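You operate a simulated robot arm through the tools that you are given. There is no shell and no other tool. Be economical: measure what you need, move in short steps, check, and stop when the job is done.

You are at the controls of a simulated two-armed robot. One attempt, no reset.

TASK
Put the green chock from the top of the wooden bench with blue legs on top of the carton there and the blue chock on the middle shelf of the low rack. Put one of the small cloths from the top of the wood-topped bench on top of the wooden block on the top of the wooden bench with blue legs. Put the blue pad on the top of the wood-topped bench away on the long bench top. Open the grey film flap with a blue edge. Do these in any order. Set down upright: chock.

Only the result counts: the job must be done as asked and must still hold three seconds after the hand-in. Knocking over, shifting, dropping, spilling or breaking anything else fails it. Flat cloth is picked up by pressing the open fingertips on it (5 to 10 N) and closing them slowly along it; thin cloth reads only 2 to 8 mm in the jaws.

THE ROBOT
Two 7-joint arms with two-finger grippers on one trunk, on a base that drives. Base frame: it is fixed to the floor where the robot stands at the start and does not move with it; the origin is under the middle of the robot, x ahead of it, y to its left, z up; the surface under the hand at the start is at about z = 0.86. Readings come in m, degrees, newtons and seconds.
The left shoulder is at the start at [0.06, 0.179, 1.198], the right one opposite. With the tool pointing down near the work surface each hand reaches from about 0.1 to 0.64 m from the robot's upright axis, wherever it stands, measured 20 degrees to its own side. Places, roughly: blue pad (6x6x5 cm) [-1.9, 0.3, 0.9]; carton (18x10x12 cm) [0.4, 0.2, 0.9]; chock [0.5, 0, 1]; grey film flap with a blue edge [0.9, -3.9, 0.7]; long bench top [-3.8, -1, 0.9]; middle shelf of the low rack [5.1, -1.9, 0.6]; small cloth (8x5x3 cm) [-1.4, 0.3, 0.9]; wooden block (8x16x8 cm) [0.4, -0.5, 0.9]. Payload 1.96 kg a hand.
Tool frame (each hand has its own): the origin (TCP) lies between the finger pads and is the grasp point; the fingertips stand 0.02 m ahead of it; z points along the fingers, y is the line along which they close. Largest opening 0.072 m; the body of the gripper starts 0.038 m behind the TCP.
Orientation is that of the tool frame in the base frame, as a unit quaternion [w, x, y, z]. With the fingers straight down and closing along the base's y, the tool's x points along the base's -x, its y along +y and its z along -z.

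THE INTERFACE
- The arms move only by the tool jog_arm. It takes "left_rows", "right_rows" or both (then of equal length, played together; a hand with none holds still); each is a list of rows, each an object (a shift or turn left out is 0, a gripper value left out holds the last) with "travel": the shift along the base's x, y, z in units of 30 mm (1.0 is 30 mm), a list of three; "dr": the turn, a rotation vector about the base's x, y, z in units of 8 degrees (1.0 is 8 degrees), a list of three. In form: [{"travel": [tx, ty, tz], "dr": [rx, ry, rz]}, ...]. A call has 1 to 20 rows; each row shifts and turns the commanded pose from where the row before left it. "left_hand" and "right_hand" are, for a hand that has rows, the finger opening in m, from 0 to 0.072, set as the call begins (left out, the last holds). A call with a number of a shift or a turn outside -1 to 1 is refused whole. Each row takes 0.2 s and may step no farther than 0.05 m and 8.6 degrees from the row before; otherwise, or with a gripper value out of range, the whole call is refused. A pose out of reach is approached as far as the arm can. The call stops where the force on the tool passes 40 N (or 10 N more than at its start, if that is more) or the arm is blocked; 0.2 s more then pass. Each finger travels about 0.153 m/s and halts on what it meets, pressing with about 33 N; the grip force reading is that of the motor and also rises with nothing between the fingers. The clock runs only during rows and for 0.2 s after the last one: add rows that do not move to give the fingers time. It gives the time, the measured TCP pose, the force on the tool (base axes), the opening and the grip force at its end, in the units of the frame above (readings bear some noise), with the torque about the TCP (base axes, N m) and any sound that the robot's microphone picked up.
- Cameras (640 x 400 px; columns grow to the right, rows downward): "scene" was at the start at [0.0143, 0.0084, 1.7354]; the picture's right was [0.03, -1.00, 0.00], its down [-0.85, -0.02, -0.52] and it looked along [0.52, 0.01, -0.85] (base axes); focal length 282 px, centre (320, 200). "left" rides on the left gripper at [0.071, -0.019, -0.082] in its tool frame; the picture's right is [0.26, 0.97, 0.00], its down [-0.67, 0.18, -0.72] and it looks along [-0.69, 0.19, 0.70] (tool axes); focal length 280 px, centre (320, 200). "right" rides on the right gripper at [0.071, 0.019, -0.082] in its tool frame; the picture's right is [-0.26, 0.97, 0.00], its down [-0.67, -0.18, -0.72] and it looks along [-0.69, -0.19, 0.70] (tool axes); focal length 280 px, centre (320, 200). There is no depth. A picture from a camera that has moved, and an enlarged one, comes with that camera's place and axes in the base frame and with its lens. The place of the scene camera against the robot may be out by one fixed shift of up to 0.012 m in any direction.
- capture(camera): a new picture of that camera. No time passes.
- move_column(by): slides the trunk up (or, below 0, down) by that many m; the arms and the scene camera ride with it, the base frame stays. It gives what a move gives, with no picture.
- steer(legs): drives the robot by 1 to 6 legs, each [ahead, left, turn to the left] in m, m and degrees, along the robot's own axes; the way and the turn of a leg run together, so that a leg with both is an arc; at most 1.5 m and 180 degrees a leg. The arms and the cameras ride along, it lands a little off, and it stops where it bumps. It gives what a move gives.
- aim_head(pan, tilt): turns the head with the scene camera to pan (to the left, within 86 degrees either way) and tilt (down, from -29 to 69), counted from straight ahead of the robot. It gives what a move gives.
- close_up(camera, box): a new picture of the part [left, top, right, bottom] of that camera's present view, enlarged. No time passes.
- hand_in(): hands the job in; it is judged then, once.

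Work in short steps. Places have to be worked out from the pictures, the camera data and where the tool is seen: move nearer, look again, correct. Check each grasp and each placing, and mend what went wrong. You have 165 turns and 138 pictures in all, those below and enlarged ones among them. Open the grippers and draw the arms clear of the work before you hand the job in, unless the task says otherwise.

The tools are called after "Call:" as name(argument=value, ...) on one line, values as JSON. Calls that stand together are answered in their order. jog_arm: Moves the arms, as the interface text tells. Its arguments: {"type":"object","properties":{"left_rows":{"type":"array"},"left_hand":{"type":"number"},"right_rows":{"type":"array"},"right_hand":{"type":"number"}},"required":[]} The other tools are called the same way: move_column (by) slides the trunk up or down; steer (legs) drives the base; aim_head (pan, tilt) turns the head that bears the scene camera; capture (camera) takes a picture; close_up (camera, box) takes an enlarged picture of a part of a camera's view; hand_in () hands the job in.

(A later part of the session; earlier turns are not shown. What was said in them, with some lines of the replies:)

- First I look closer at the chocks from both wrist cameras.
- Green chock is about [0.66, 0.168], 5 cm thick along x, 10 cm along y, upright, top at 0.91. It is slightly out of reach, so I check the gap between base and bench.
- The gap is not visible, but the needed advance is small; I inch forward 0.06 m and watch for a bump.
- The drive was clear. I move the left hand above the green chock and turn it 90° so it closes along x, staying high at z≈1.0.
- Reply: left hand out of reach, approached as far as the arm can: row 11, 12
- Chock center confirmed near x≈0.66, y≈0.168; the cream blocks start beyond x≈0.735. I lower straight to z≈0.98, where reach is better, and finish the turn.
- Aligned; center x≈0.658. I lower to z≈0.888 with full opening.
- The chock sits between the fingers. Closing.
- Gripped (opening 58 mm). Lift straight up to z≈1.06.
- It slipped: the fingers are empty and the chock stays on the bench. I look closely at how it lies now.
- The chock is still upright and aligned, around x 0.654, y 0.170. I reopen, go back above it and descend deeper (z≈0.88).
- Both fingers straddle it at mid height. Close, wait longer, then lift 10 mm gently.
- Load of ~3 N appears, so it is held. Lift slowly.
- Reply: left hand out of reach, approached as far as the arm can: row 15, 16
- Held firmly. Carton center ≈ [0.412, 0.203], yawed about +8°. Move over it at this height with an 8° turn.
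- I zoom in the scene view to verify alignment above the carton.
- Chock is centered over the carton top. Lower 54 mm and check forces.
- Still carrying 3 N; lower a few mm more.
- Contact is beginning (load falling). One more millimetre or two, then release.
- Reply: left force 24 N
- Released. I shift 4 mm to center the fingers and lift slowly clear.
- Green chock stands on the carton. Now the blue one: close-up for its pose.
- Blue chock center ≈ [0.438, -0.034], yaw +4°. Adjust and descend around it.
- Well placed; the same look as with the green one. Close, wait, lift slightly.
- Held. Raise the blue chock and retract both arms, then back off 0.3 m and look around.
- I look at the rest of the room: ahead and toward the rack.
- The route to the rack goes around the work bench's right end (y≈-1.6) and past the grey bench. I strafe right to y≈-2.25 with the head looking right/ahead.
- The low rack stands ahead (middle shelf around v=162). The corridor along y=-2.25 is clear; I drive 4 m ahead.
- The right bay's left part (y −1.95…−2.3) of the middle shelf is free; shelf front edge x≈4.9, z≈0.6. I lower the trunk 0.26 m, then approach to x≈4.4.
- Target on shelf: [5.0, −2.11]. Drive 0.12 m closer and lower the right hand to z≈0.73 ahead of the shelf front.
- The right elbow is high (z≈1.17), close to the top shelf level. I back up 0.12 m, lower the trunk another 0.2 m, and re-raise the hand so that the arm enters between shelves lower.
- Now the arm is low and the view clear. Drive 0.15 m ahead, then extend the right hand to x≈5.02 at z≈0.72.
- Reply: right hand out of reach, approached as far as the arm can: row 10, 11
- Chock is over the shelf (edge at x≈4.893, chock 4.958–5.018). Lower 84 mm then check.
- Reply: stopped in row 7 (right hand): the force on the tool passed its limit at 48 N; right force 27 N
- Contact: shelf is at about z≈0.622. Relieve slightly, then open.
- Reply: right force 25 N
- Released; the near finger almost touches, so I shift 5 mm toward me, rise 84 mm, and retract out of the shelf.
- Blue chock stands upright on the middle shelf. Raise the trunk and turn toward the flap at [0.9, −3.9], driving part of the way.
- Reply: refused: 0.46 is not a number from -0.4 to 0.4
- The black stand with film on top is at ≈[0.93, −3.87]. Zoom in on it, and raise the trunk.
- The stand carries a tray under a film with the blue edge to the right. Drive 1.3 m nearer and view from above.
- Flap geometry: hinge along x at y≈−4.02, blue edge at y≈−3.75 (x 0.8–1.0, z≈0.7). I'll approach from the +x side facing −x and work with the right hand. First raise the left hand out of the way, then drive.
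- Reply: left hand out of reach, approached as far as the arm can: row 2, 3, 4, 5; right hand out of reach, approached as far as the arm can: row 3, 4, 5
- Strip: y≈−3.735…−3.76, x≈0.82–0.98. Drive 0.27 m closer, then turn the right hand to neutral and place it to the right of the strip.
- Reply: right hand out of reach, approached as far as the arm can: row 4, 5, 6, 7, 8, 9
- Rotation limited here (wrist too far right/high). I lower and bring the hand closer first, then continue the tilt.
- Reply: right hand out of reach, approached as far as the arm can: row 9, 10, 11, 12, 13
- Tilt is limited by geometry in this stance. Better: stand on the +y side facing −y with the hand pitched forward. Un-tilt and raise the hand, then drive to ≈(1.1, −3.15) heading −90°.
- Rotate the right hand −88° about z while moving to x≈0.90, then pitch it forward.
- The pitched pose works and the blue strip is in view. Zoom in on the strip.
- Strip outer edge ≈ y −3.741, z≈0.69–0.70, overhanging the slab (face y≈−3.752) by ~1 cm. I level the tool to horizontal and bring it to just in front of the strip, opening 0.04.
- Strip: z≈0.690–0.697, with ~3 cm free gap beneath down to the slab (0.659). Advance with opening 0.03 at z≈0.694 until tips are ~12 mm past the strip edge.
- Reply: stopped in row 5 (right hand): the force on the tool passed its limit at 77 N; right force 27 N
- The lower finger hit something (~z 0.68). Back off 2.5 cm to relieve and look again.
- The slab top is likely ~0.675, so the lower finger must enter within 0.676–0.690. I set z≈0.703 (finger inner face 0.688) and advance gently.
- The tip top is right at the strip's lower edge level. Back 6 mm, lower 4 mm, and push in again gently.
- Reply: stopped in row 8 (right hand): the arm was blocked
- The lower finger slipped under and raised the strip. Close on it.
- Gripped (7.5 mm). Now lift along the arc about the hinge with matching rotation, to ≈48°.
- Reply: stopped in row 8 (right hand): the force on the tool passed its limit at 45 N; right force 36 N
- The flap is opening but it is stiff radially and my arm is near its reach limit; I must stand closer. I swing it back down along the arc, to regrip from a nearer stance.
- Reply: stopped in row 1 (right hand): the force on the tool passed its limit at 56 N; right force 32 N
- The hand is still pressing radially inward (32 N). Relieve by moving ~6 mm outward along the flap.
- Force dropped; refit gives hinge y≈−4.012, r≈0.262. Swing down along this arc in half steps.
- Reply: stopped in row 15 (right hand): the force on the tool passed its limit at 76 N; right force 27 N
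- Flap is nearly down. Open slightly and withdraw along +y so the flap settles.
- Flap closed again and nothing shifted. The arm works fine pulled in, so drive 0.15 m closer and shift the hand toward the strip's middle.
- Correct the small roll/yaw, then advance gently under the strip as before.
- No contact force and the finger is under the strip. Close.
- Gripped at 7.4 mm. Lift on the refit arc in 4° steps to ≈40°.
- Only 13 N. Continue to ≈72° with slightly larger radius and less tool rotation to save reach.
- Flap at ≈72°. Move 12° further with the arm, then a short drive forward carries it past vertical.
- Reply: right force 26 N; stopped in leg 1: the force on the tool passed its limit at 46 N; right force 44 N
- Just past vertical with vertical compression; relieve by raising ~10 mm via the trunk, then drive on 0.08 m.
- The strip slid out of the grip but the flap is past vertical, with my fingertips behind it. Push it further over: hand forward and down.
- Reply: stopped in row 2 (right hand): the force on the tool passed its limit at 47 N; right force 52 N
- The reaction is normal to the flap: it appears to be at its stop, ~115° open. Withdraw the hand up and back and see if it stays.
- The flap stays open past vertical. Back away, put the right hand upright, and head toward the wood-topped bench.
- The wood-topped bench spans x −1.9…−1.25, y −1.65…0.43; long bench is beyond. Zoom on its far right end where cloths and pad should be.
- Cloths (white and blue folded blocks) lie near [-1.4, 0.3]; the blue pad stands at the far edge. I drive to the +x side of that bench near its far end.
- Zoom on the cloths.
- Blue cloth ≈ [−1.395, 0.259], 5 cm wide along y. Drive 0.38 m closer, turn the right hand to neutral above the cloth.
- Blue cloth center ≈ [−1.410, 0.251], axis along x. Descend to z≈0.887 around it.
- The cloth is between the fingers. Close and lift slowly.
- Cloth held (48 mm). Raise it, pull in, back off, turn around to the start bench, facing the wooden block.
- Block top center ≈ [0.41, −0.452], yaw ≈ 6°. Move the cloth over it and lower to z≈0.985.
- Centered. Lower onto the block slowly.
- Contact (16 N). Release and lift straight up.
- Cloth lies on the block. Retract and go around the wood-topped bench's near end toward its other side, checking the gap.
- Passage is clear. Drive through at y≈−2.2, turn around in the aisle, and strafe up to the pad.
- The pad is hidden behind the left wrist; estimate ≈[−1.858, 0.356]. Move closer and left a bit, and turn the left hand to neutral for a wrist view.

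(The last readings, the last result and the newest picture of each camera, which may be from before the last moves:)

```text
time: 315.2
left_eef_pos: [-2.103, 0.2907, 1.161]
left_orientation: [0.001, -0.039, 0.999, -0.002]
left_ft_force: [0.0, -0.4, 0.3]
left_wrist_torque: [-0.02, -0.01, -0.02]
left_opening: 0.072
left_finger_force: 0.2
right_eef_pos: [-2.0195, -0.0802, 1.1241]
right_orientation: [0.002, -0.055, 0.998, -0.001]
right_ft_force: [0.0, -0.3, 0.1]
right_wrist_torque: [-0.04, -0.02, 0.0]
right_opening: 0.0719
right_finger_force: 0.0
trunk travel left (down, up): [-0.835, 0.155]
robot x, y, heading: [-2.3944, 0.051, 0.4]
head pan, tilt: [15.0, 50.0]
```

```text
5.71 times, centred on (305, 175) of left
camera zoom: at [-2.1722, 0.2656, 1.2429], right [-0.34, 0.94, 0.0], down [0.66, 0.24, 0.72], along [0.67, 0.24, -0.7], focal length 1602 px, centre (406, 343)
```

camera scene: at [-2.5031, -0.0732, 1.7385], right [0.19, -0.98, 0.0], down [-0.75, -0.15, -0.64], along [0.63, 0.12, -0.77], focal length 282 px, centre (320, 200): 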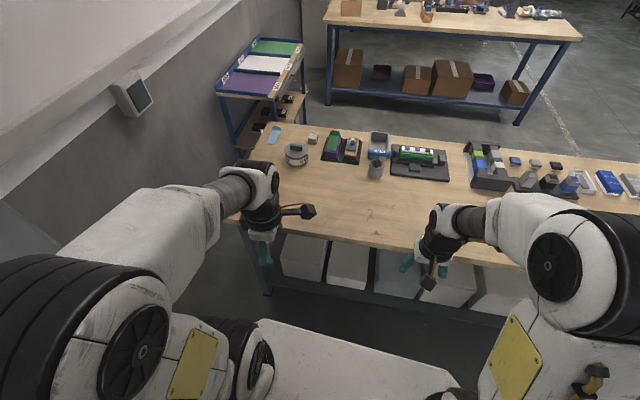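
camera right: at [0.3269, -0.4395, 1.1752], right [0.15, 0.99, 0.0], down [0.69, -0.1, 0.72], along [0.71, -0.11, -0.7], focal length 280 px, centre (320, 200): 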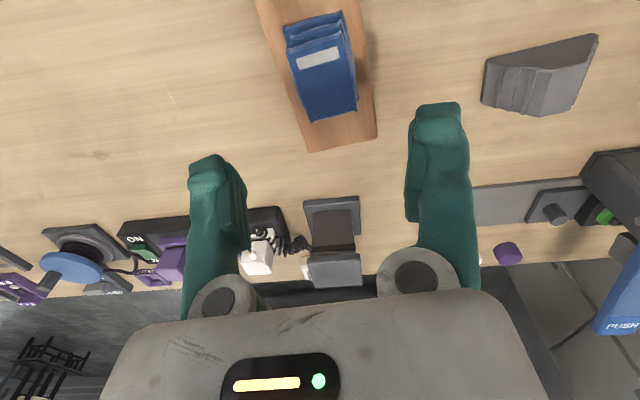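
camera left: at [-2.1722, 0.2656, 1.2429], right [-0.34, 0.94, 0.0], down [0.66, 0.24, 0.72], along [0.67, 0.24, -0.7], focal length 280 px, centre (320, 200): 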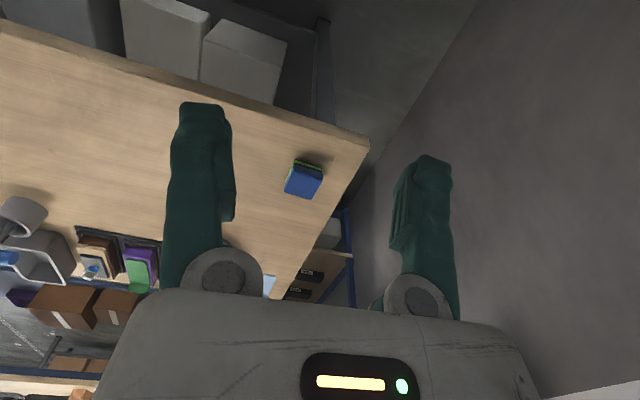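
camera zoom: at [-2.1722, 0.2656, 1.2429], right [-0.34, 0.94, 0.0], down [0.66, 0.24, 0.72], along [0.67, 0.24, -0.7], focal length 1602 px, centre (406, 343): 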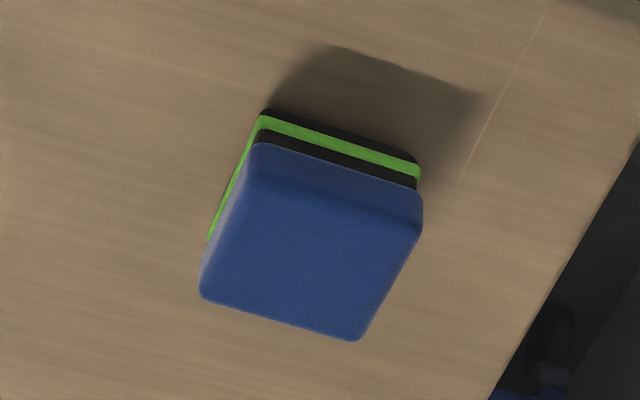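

Pad center ≈ [−1.877, 0.342], axis-aligned. Move above it at z≈1.0, correcting yaw.

Call:
jog_arm(left_rows=[{"travel": [0.753, 0.171, -0.2], "dr": [0, 0, -0.14]}, {"travel": [0.753, 0.171, -0.3], "dr": [0, 0, -0.14]}, {"travel": [0.753, 0.171, -0.5], "dr": [0, 0, -0.14]}, {"travel": [0.753, 0.171, -0.6], "dr": [0, 0, -0.14]}, {"travel": [0.753, 0.171, -0.6]}, {"travel": [0.753, 0.171, -0.6]}, {"travel": [0.753, 0.171, -0.6]}, {"travel": [0.753, 0.171, -0.6]}, {"travel": [0.753, 0.171, -0.6]}, {"travel": [0.753, 0.171, -0.6]}, {}])

Call:
capture(camera="left")

```text
time: 317.6
left_eef_pos: [-1.877, 0.3403, 1.0042]
left_orientation: [0.001, -0.002, 1.0, -0.002]
left_ft_force: [0.7, 0.4, -0.3]
left_wrist_torque: [-0.05, -0.03, -0.02]
left_opening: 0.0721
left_finger_force: 0.0
right_eef_pos: [-2.0202, -0.0815, 1.125]
right_orientation: [0.001, -0.055, 0.999, -0.001]
right_ft_force: [-0.8, 0.1, -0.2]
right_wrist_torque: [0.01, -0.05, -0.03]
right_opening: 0.072
right_finger_force: 0.0
trunk travel left (down, up): [-0.835, 0.155]
robot x, y, heading: [-2.394, 0.0527, 0.4]
head pan, tilt: [15.0, 50.0]
```

```text
34 pictures are left
camera left: at [-1.9484, 0.3207, 1.0857], right [-0.26, 0.96, 0.0], down [0.67, 0.19, 0.72], along [0.69, 0.19, -0.7], focal length 280 px, centre (320, 200)
```

left: 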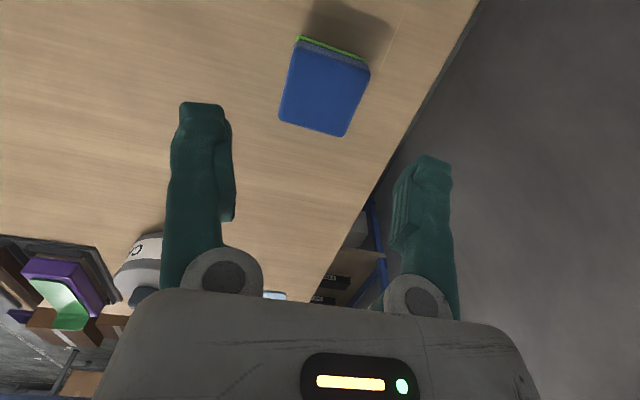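

Small correction to [−1.869, 0.344]; descend to z≈0.888.

Call:
jog_arm(left_rows=[{"travel": [0.27, 0.13, -0.3]}, {"travel": [0, 0, -0.6]}, {"travel": [0, 0, -0.6]}, {"travel": [0, 0, -0.6]}, {"travel": [0, 0, -0.6]}, {"travel": [0, 0, -0.5]}, {"travel": [0, 0, -0.4]}, {"travel": [0, 0, -0.27]}, {}])

Call:
capture(camera="left")

```text
time: 319.6
left_eef_pos: [-1.8675, 0.3464, 0.8886]
left_orientation: [0.001, -0.001, 1.0, -0.001]
left_ft_force: [-0.8, 0.1, -0.7]
left_wrist_torque: [0.03, -0.03, -0.01]
left_opening: 0.0722
left_finger_force: 0.0
right_eef_pos: [-2.0197, -0.0811, 1.124]
right_orientation: [0.002, -0.055, 0.998, -0.002]
right_ft_force: [-0.1, 0.4, -0.3]
right_wrist_torque: [-0.02, 0.01, -0.01]
right_opening: 0.072
right_finger_force: 0.1
trunk travel left (down, up): [-0.835, 0.155]
robot x, y, heading: [-2.3947, 0.0515, 0.3]
head pan, tilt: [15.0, 50.0]
```

```text
33 pictures are left
camera left: at [-1.9401, 0.3259, 0.9705], right [-0.26, 0.96, 0.0], down [0.67, 0.19, 0.72], along [0.69, 0.19, -0.7], focal length 280 px, centre (320, 200)
```

left: 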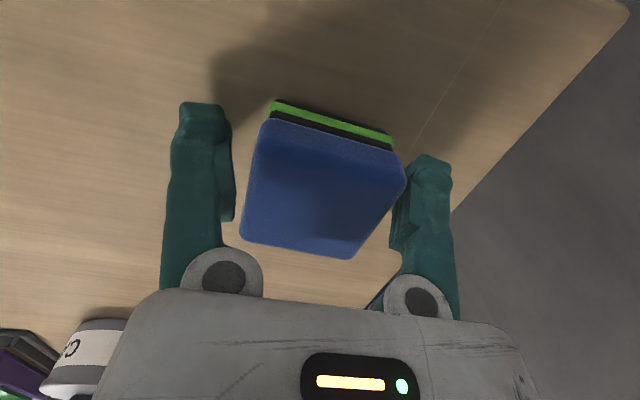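

Between the fingers. Close and lift slowly.

Call:
jog_arm(left_rows=[{}, {}, {}, {}, {}, {"travel": [0, 0, 0.15]}, {"travel": [0, 0, 0.2]}, {"travel": [0, 0, 0.3]}, {"travel": [0, 0, 0.4]}, {"travel": [0, 0, 0.5]}, {"travel": [0, 0, 0.5]}, {"travel": [0, 0, 0.6]}, {"travel": [0, 0, 0.6]}, {"travel": [0, 0, 0.6]}, {"travel": [-0.3, 0, 0.6]}, {"travel": [-0.6, -0.1, 0.6]}, {"travel": [-0.8, -0.2, 0.6]}, {"travel": [-0.8, -0.2, 0.6]}, {"travel": [-0.8, -0.2, 0.4]}], left_hand=0.0)

Call:
capture(camera="left")

```text
time: 323.6
left_eef_pos: [-1.9676, 0.3231, 1.0889]
left_orientation: [0.001, -0.001, 1.0, -0.001]
left_ft_force: [-1.0, -0.1, -0.4]
left_wrist_torque: [0.0, -0.02, 0.03]
left_opening: 0.0553
left_finger_force: 33.0
right_eef_pos: [-2.021, -0.0808, 1.1248]
right_orientation: [0.002, -0.055, 0.998, -0.002]
right_ft_force: [-0.7, 0.3, 0.6]
right_wrist_torque: [0.01, 0.03, 0.02]
right_opening: 0.0722
right_finger_force: 0.2
trunk travel left (down, up): [-0.835, 0.155]
robot x, y, heading: [-2.3937, 0.0552, 0.3]
head pan, tilt: [15.0, 50.0]
```

```text
32 pictures are left
camera left: at [-2.0396, 0.3039, 1.1713], right [-0.26, 0.96, 0.0], down [0.67, 0.19, 0.72], along [0.69, 0.19, -0.7], focal length 280 px, centre (320, 200)
```

left: 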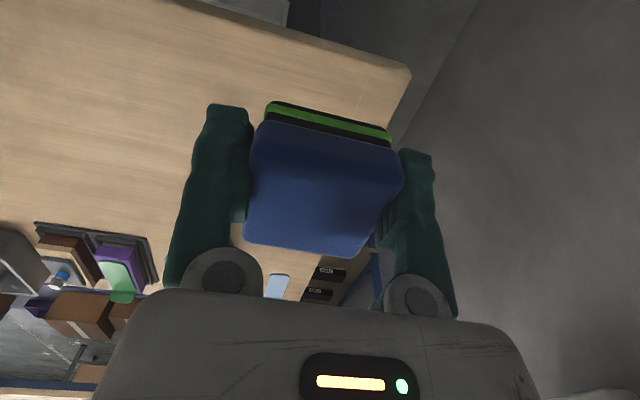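

Pad held. Back into the aisle, shift to y≈−0.75, turn around to the long bench and look.

Call:
steer(legs=[[-0.3, 0, 0], [0, -0.8, 0], [0, 0, 180]])

Call:
aim_head(pan=0, tilt=45)

Call:
capture(camera="scene")

```text
time: 336.8
left_eef_pos: [-3.128, -1.0042, 1.088]
left_orientation: [-0.002, 1.0, -0.021, -0.001]
left_ft_force: [-1.5, -0.8, -0.4]
left_wrist_torque: [-0.03, 0.03, -0.02]
left_opening: 0.0546
left_finger_force: 33.4
right_eef_pos: [-3.0571, -0.6019, 1.1236]
right_orientation: [-0.002, 0.999, 0.032, -0.003]
right_ft_force: [0.6, -0.6, 0.6]
right_wrist_torque: [-0.02, 0.01, -0.01]
right_opening: 0.0717
right_finger_force: 0.1
trunk travel left (down, up): [-0.835, 0.155]
robot x, y, heading: [-2.687, -0.7524, 177.6]
head pan, tilt: [15.0, 50.0]
```

```text
time: 337.6
left_eef_pos: [-3.1265, -1.0042, 1.0893]
left_orientation: [-0.002, 1.0, -0.021, -0.001]
left_ft_force: [0.3, -0.6, -0.7]
left_wrist_torque: [0.02, -0.03, 0.03]
left_opening: 0.0545
left_finger_force: 33.3
right_eef_pos: [-3.0567, -0.6016, 1.1256]
right_orientation: [-0.001, 0.999, 0.033, -0.002]
right_ft_force: [-0.7, -1.6, -0.3]
right_wrist_torque: [-0.03, -0.01, 0.02]
right_opening: 0.072
right_finger_force: 0.1
trunk travel left (down, up): [-0.835, 0.155]
robot x, y, heading: [-2.6853, -0.7532, 177.9]
head pan, tilt: [0.0, 45.0]
```

```text
31 pictures are left
camera scene: at [-2.7025, -0.7461, 1.7454], right [0.04, 1.0, 0.0], down [0.71, -0.03, -0.71], along [-0.71, 0.03, -0.71], focal length 282 px, centre (320, 200)
```

scene: 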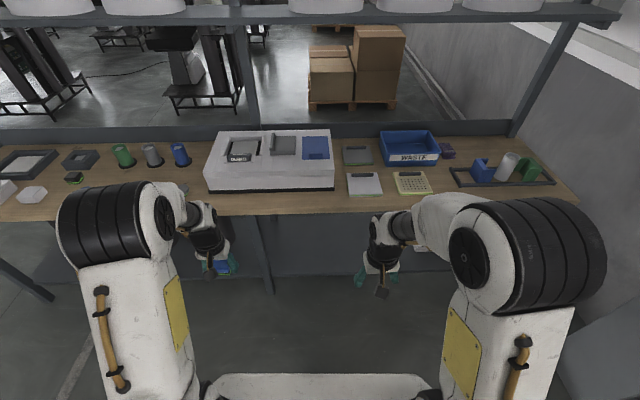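

Left of the cups the bench looks free (around [−3.7, −1.6]). Strafe left 0.6 m and look.

Call:
steer(legs=[[0, 0.6, 2.1]])

Call:
capture(camera="scene")

```text
time: 340.9
left_eef_pos: [-3.1352, -1.604, 1.0892]
left_orientation: [-0.002, 1.0, -0.009, 0.0]
left_ft_force: [0.5, 0.7, -0.5]
left_wrist_torque: [0.01, 0.01, 0.01]
left_opening: 0.0543
left_finger_force: 32.6
right_eef_pos: [-3.0744, -1.1999, 1.1251]
right_orientation: [-0.001, 0.999, 0.045, -0.002]
right_ft_force: [0.0, 0.7, 0.5]
right_wrist_torque: [-0.01, 0.0, -0.01]
right_opening: 0.072
right_finger_force: 0.1
trunk travel left (down, up): [-0.835, 0.155]
robot x, y, heading: [-2.7015, -1.3424, 179.3]
head pan, tilt: [0.0, 45.0]
```

```text
30 pictures are left
camera scene: at [-2.7169, -1.3349, 1.7454], right [0.01, 1.0, 0.0], down [0.71, -0.01, -0.71], along [-0.71, 0.01, -0.71], focal length 282 px, centre (320, 200)
```

scene: 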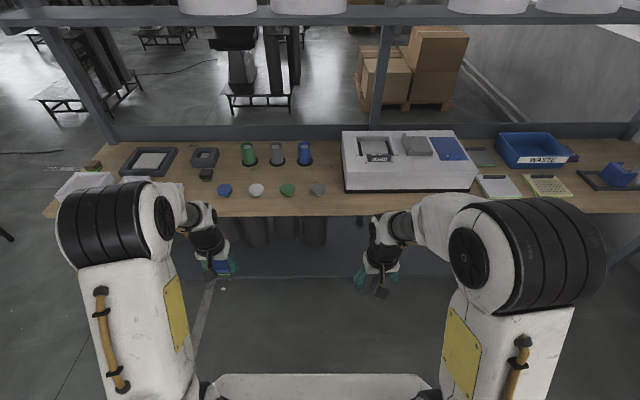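

Call:
close_up(camera="scene", box=[60, 125, 350, 225])

Call:
capture(camera="left")

```text
2.21 times, centred on (205, 175) of scene
camera zoom: at [-2.7169, -1.3349, 1.7454], right [0.01, 1.0, 0.0], down [0.71, -0.01, -0.71], along [-0.71, 0.01, -0.71], focal length 623 px, centre (574, 255)
```

zoom: 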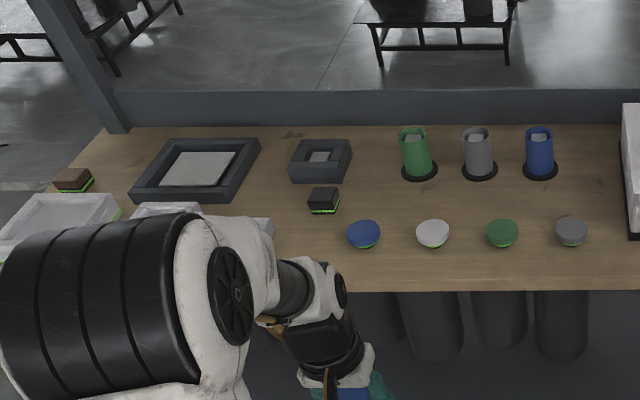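

```text
28 pictures are left
camera left: at [-3.0653, -1.5866, 1.1709], right [0.25, -0.97, 0.0], down [-0.68, -0.17, 0.72], along [-0.69, -0.17, -0.7], focal length 280 px, centre (320, 200)
```

left: 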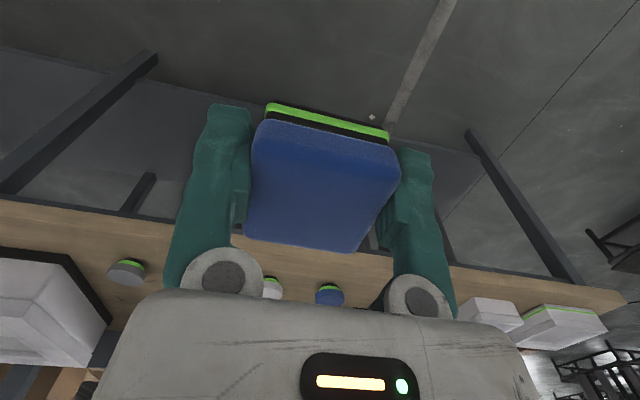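

A free spot at about [−3.60, −1.86] (between the blue disc and the white trays). Drive to bring the pad near it.

Call:
steer(legs=[[0, 0.26, 0.7], [0.39, 0, 0]])

Call:
capture(camera="left")

```text
time: 344.8
left_eef_pos: [-3.5071, -1.8695, 1.09]
left_orientation: [-0.002, 1.0, 0.0, -0.001]
left_ft_force: [0.2, 0.3, -0.6]
left_wrist_torque: [0.0, -0.02, 0.02]
left_opening: 0.0543
left_finger_force: 32.9
right_eef_pos: [-3.454, -1.4659, 1.1244]
right_orientation: [-0.002, 0.999, 0.054, -0.002]
right_ft_force: [-0.2, -0.3, 0.7]
right_wrist_torque: [0.02, 0.02, 0.0]
right_opening: 0.0719
right_finger_force: 0.0
trunk travel left (down, up): [-0.835, 0.155]
robot x, y, heading: [-3.0775, -1.6048, -179.8]
head pan, tilt: [0.0, 45.0]
```

```text
27 pictures are left
camera left: at [-3.4371, -1.8516, 1.171], right [0.26, -0.96, 0.0], down [-0.67, -0.19, 0.72], along [-0.69, -0.19, -0.7], focal length 280 px, centre (320, 200)
```

left: 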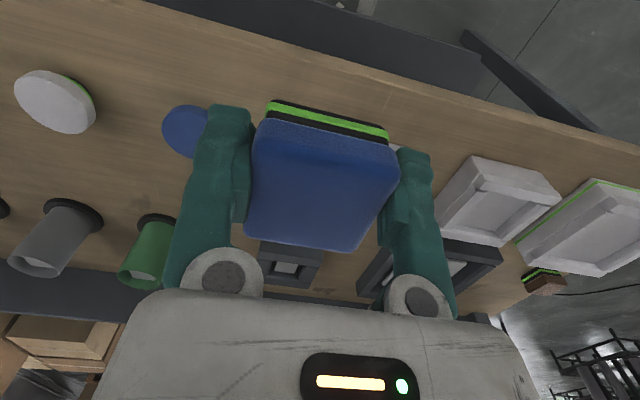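

Space under the pad is clear (disc edge y≈−1.785, octagon ≈−1.96). Move to x≈−3.61 and lower to z≈0.90.

Call:
jog_arm(left_rows=[{"travel": [-0.7, -0.05, 0]}, {"travel": [-0.7, -0.05, 0]}, {"travel": [-0.7, -0.05, 0]}, {"travel": [-0.7, -0.03, 0]}, {"travel": [-0.6, 0, 0]}, {"travel": [0, 0, -0.7]}, {"travel": [0, 0, -0.7]}, {"travel": [0, 0, -0.7]}, {"travel": [0, 0, -0.7]}, {"travel": [0, 0, -0.7]}, {"travel": [0, 0, -0.7]}, {"travel": [0, 0, -0.7]}, {"travel": [0, 0, -0.6]}, {"travel": [0, 0, -0.5]}, {"travel": [0, 0, -0.3]}, {}])

Call:
capture(camera="left")

```text
time: 348.2
left_eef_pos: [-3.6085, -1.8757, 0.901]
left_orientation: [-0.002, 1.0, 0.0, -0.001]
left_ft_force: [0.2, -0.7, -0.2]
left_wrist_torque: [0.02, -0.03, -0.02]
left_opening: 0.0542
left_finger_force: 32.6
right_eef_pos: [-3.454, -1.4654, 1.1241]
right_orientation: [-0.002, 0.999, 0.054, -0.002]
right_ft_force: [-0.5, 0.0, -0.2]
right_wrist_torque: [-0.02, 0.0, 0.02]
right_opening: 0.0721
right_finger_force: 0.0
trunk travel left (down, up): [-0.835, 0.155]
robot x, y, heading: [-3.0802, -1.6024, -179.9]
head pan, tilt: [0.0, 45.0]
```

```text
26 pictures are left
camera left: at [-3.5392, -1.8567, 0.9825], right [0.26, -0.96, 0.0], down [-0.67, -0.19, 0.72], along [-0.69, -0.19, -0.7], focal length 280 px, centre (320, 200)
```

left: 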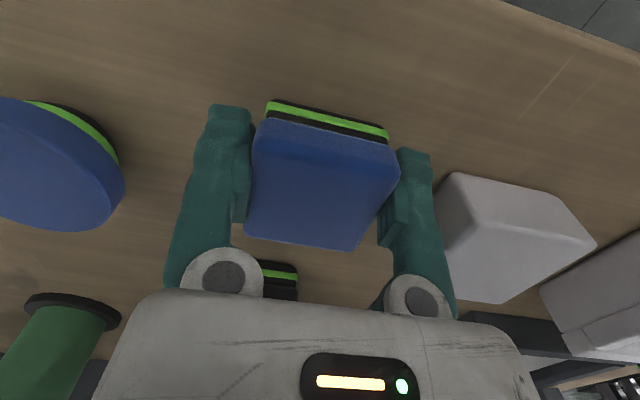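

The white octagon's edge (y≈−1.93) is near; shift 15 mm toward the disc, and lower gently to contact.

Call:
jog_arm(left_rows=[{"travel": [0, 0.25, 0]}, {"travel": [0, 0.25, 0]}, {"travel": [0, 0, -0.1]}, {"travel": [0, 0, -0.1]}, {"travel": [0, 0, -0.1]}, {"travel": [0, 0, -0.07]}, {}])

```text
time: 349.8
left_eef_pos: [-3.6103, -1.8593, 0.8926]
left_orientation: [0.0, 1.0, -0.001, -0.005]
left_ft_force: [-3.6, -3.3, 32.4]
left_wrist_torque: [0.13, 0.0, 0.01]
left_opening: 0.0536
left_finger_force: 33.1
right_eef_pos: [-3.4505, -1.4631, 1.1262]
right_orientation: [-0.002, 0.998, 0.055, -0.002]
right_ft_force: [1.6, -0.1, 0.1]
right_wrist_torque: [0.03, -0.02, 0.02]
right_opening: 0.072
right_finger_force: 0.1
trunk travel left (down, up): [-0.835, 0.155]
robot x, y, heading: [-3.0776, -1.6016, -179.6]
head pan, tilt: [0.0, 45.0]
```

Contact at 32 N. Ease up 1 mm, open to 0.066, and lift away.

Call:
jog_arm(left_rows=[{"travel": [0, 0, 0.04]}, {}, {}, {}, {"travel": [0, 0, 0.2]}, {"travel": [0, 0, 0.4]}, {"travel": [0, 0, 0.6]}, {"travel": [0, 0, 0.8]}, {"travel": [0, 0, 0.8]}, {"travel": [0.2, 0, 0.8]}, {"travel": [0.6, 0, 0.8]}], left_hand=0.068)

Call:
capture(camera="left")

```text
time: 352.2
left_eef_pos: [-3.5844, -1.8599, 1.0221]
left_orientation: [-0.001, 1.0, 0.0, 0.0]
left_ft_force: [-0.3, -0.3, -0.2]
left_wrist_torque: [0.01, 0.0, -0.04]
left_opening: 0.0679
left_finger_force: 0.1
right_eef_pos: [-3.453, -1.465, 1.1241]
right_orientation: [-0.001, 0.999, 0.054, -0.002]
right_ft_force: [-0.3, 0.7, 0.1]
right_wrist_torque: [0.03, -0.03, 0.0]
right_opening: 0.0722
right_finger_force: 0.0
trunk travel left (down, up): [-0.835, 0.155]
robot x, y, heading: [-3.0772, -1.6001, -179.5]
head pan, tilt: [0.0, 45.0]
```

```text
25 pictures are left
camera left: at [-3.5148, -1.8414, 1.1052], right [0.26, -0.96, 0.0], down [-0.67, -0.19, 0.72], along [-0.69, -0.19, -0.7], focal length 280 px, centre (320, 200)
```

left: 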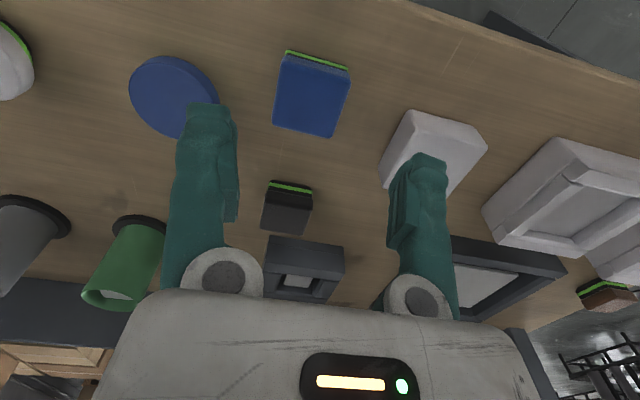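

The pad stands on the long bench. Retract, back off, turn and check that the flap is still open.

Call:
jog_arm(left_rows=[{"travel": [0.8, 0, 0.6]}, {"travel": [0.8, 0, 0.6]}, {"travel": [0.8, 0, 0.4]}, {"travel": [0.8, 0, 0.2]}, {"travel": [0.8, 0, 0]}])

Call:
steer(legs=[[-0.4, 0, 0], [0, 0.55, 0], [0, 0, 152]])

Call:
aim_head(pan=0, tilt=18)

Call:
capture(camera="scene")

```text
time: 353.4
left_eef_pos: [-3.4643, -1.8593, 1.0777]
left_orientation: [-0.002, 1.0, 0.0, 0.0]
left_ft_force: [0.3, 1.2, -0.3]
left_wrist_torque: [0.04, -0.01, -0.01]
left_opening: 0.068
left_finger_force: 0.1
right_eef_pos: [-3.4534, -1.4654, 1.1246]
right_orientation: [-0.002, 0.999, 0.054, -0.002]
right_ft_force: [-0.5, 0.1, 0.7]
right_wrist_torque: [0.0, -0.01, -0.03]
right_opening: 0.0718
right_finger_force: 0.1
trunk travel left (down, up): [-0.835, 0.155]
robot x, y, heading: [-3.0718, -1.6043, -179.8]
head pan, tilt: [0.0, 45.0]
```

```text
time: 364.8
left_eef_pos: [-2.2123, -2.1083, 1.0769]
left_orientation: [0.0, 0.251, 0.968, -0.001]
left_ft_force: [1.0, -0.1, 0.0]
left_wrist_torque: [0.01, -0.01, 0.0]
left_opening: 0.0681
left_finger_force: 0.0
right_eef_pos: [-2.416, -2.4478, 1.1246]
right_orientation: [0.002, 0.199, 0.98, -0.002]
right_ft_force: [0.0, -1.1, 0.2]
right_wrist_torque: [-0.01, 0.01, -0.02]
right_opening: 0.0719
right_finger_force: 0.1
trunk travel left (down, up): [-0.835, 0.155]
robot x, y, heading: [-2.6814, -2.1478, -28.7]
head pan, tilt: [0.0, 45.0]
```

```text
time: 365.8
left_eef_pos: [-2.2139, -2.109, 1.0766]
left_orientation: [0.001, 0.251, 0.968, -0.002]
left_ft_force: [-0.3, -0.7, 0.0]
left_wrist_torque: [0.02, -0.02, 0.02]
left_opening: 0.068
left_finger_force: 0.1
right_eef_pos: [-2.4157, -2.4478, 1.1242]
right_orientation: [0.002, 0.199, 0.98, -0.002]
right_ft_force: [0.0, -0.6, -0.6]
right_wrist_torque: [-0.03, 0.01, 0.01]
right_opening: 0.0721
right_finger_force: 0.2
trunk travel left (down, up): [-0.835, 0.155]
robot x, y, heading: [-2.678, -2.1441, -28.8]
head pan, tilt: [0.0, 18.0]
```

```text
24 pictures are left
camera scene: at [-2.6424, -2.1559, 1.7872], right [-0.48, -0.88, 0.0], down [-0.27, 0.15, -0.95], along [0.83, -0.46, -0.31], focal length 282 px, centre (320, 200)
```

scene: 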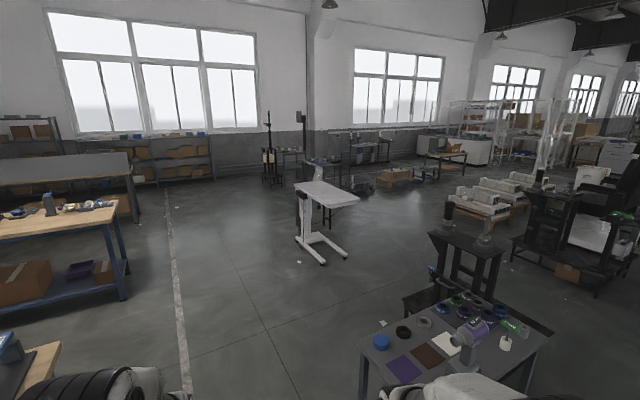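

Call:
close_up(camera="scene", box=[280, 145, 380, 225])

Call:
close_up(camera="scene", box=[0, 120, 220, 240])

```text
5.00 times, centred on (330, 185) of scene
camera zoom: at [-2.6424, -2.1559, 1.7872], right [-0.48, -0.88, 0.0], down [-0.27, 0.15, -0.95], along [0.83, -0.46, -0.31], focal length 1412 px, centre (270, 275)
```

zoom: 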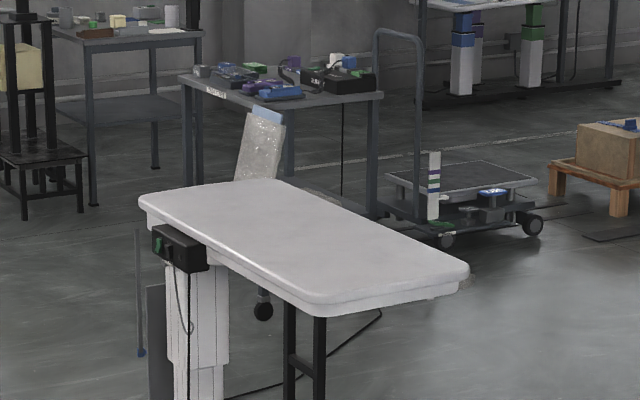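

```text
2.91 times, centred on (110, 180) of scene
camera zoom: at [-2.6424, -2.1559, 1.7872], right [-0.48, -0.88, 0.0], down [-0.27, 0.15, -0.95], along [0.83, -0.46, -0.31], focal length 821 px, centre (931, 258)
```

zoom: 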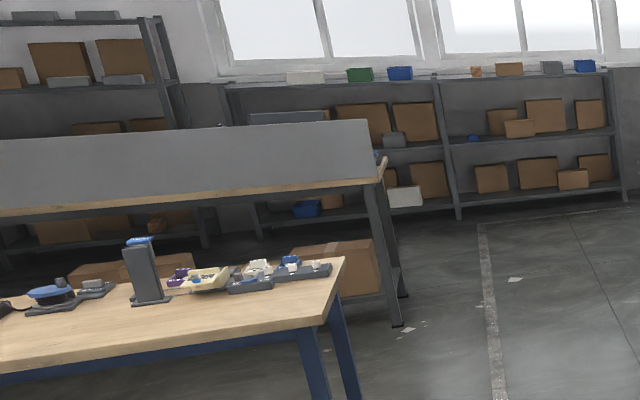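

The flap stays open past vertical, the blue chock is on the rack's middle shelf, both grippers are open and the arms are clear. Handing in.

Call:
hand_in()

```text
The job is handed in.
```

I finished all five tasks and handed the job in:

- **Green chock:** standing upright on the carton.
- **Blue chock:** standing upright on the middle shelf of the low rack.
- **Cloth:** the blue one is lying on the wooden block.
- **Blue pad:** on the long bench top.
- **Flap:** left open, leaning back past vertical. I needed two tries: on the first I swung it back down and moved closer.
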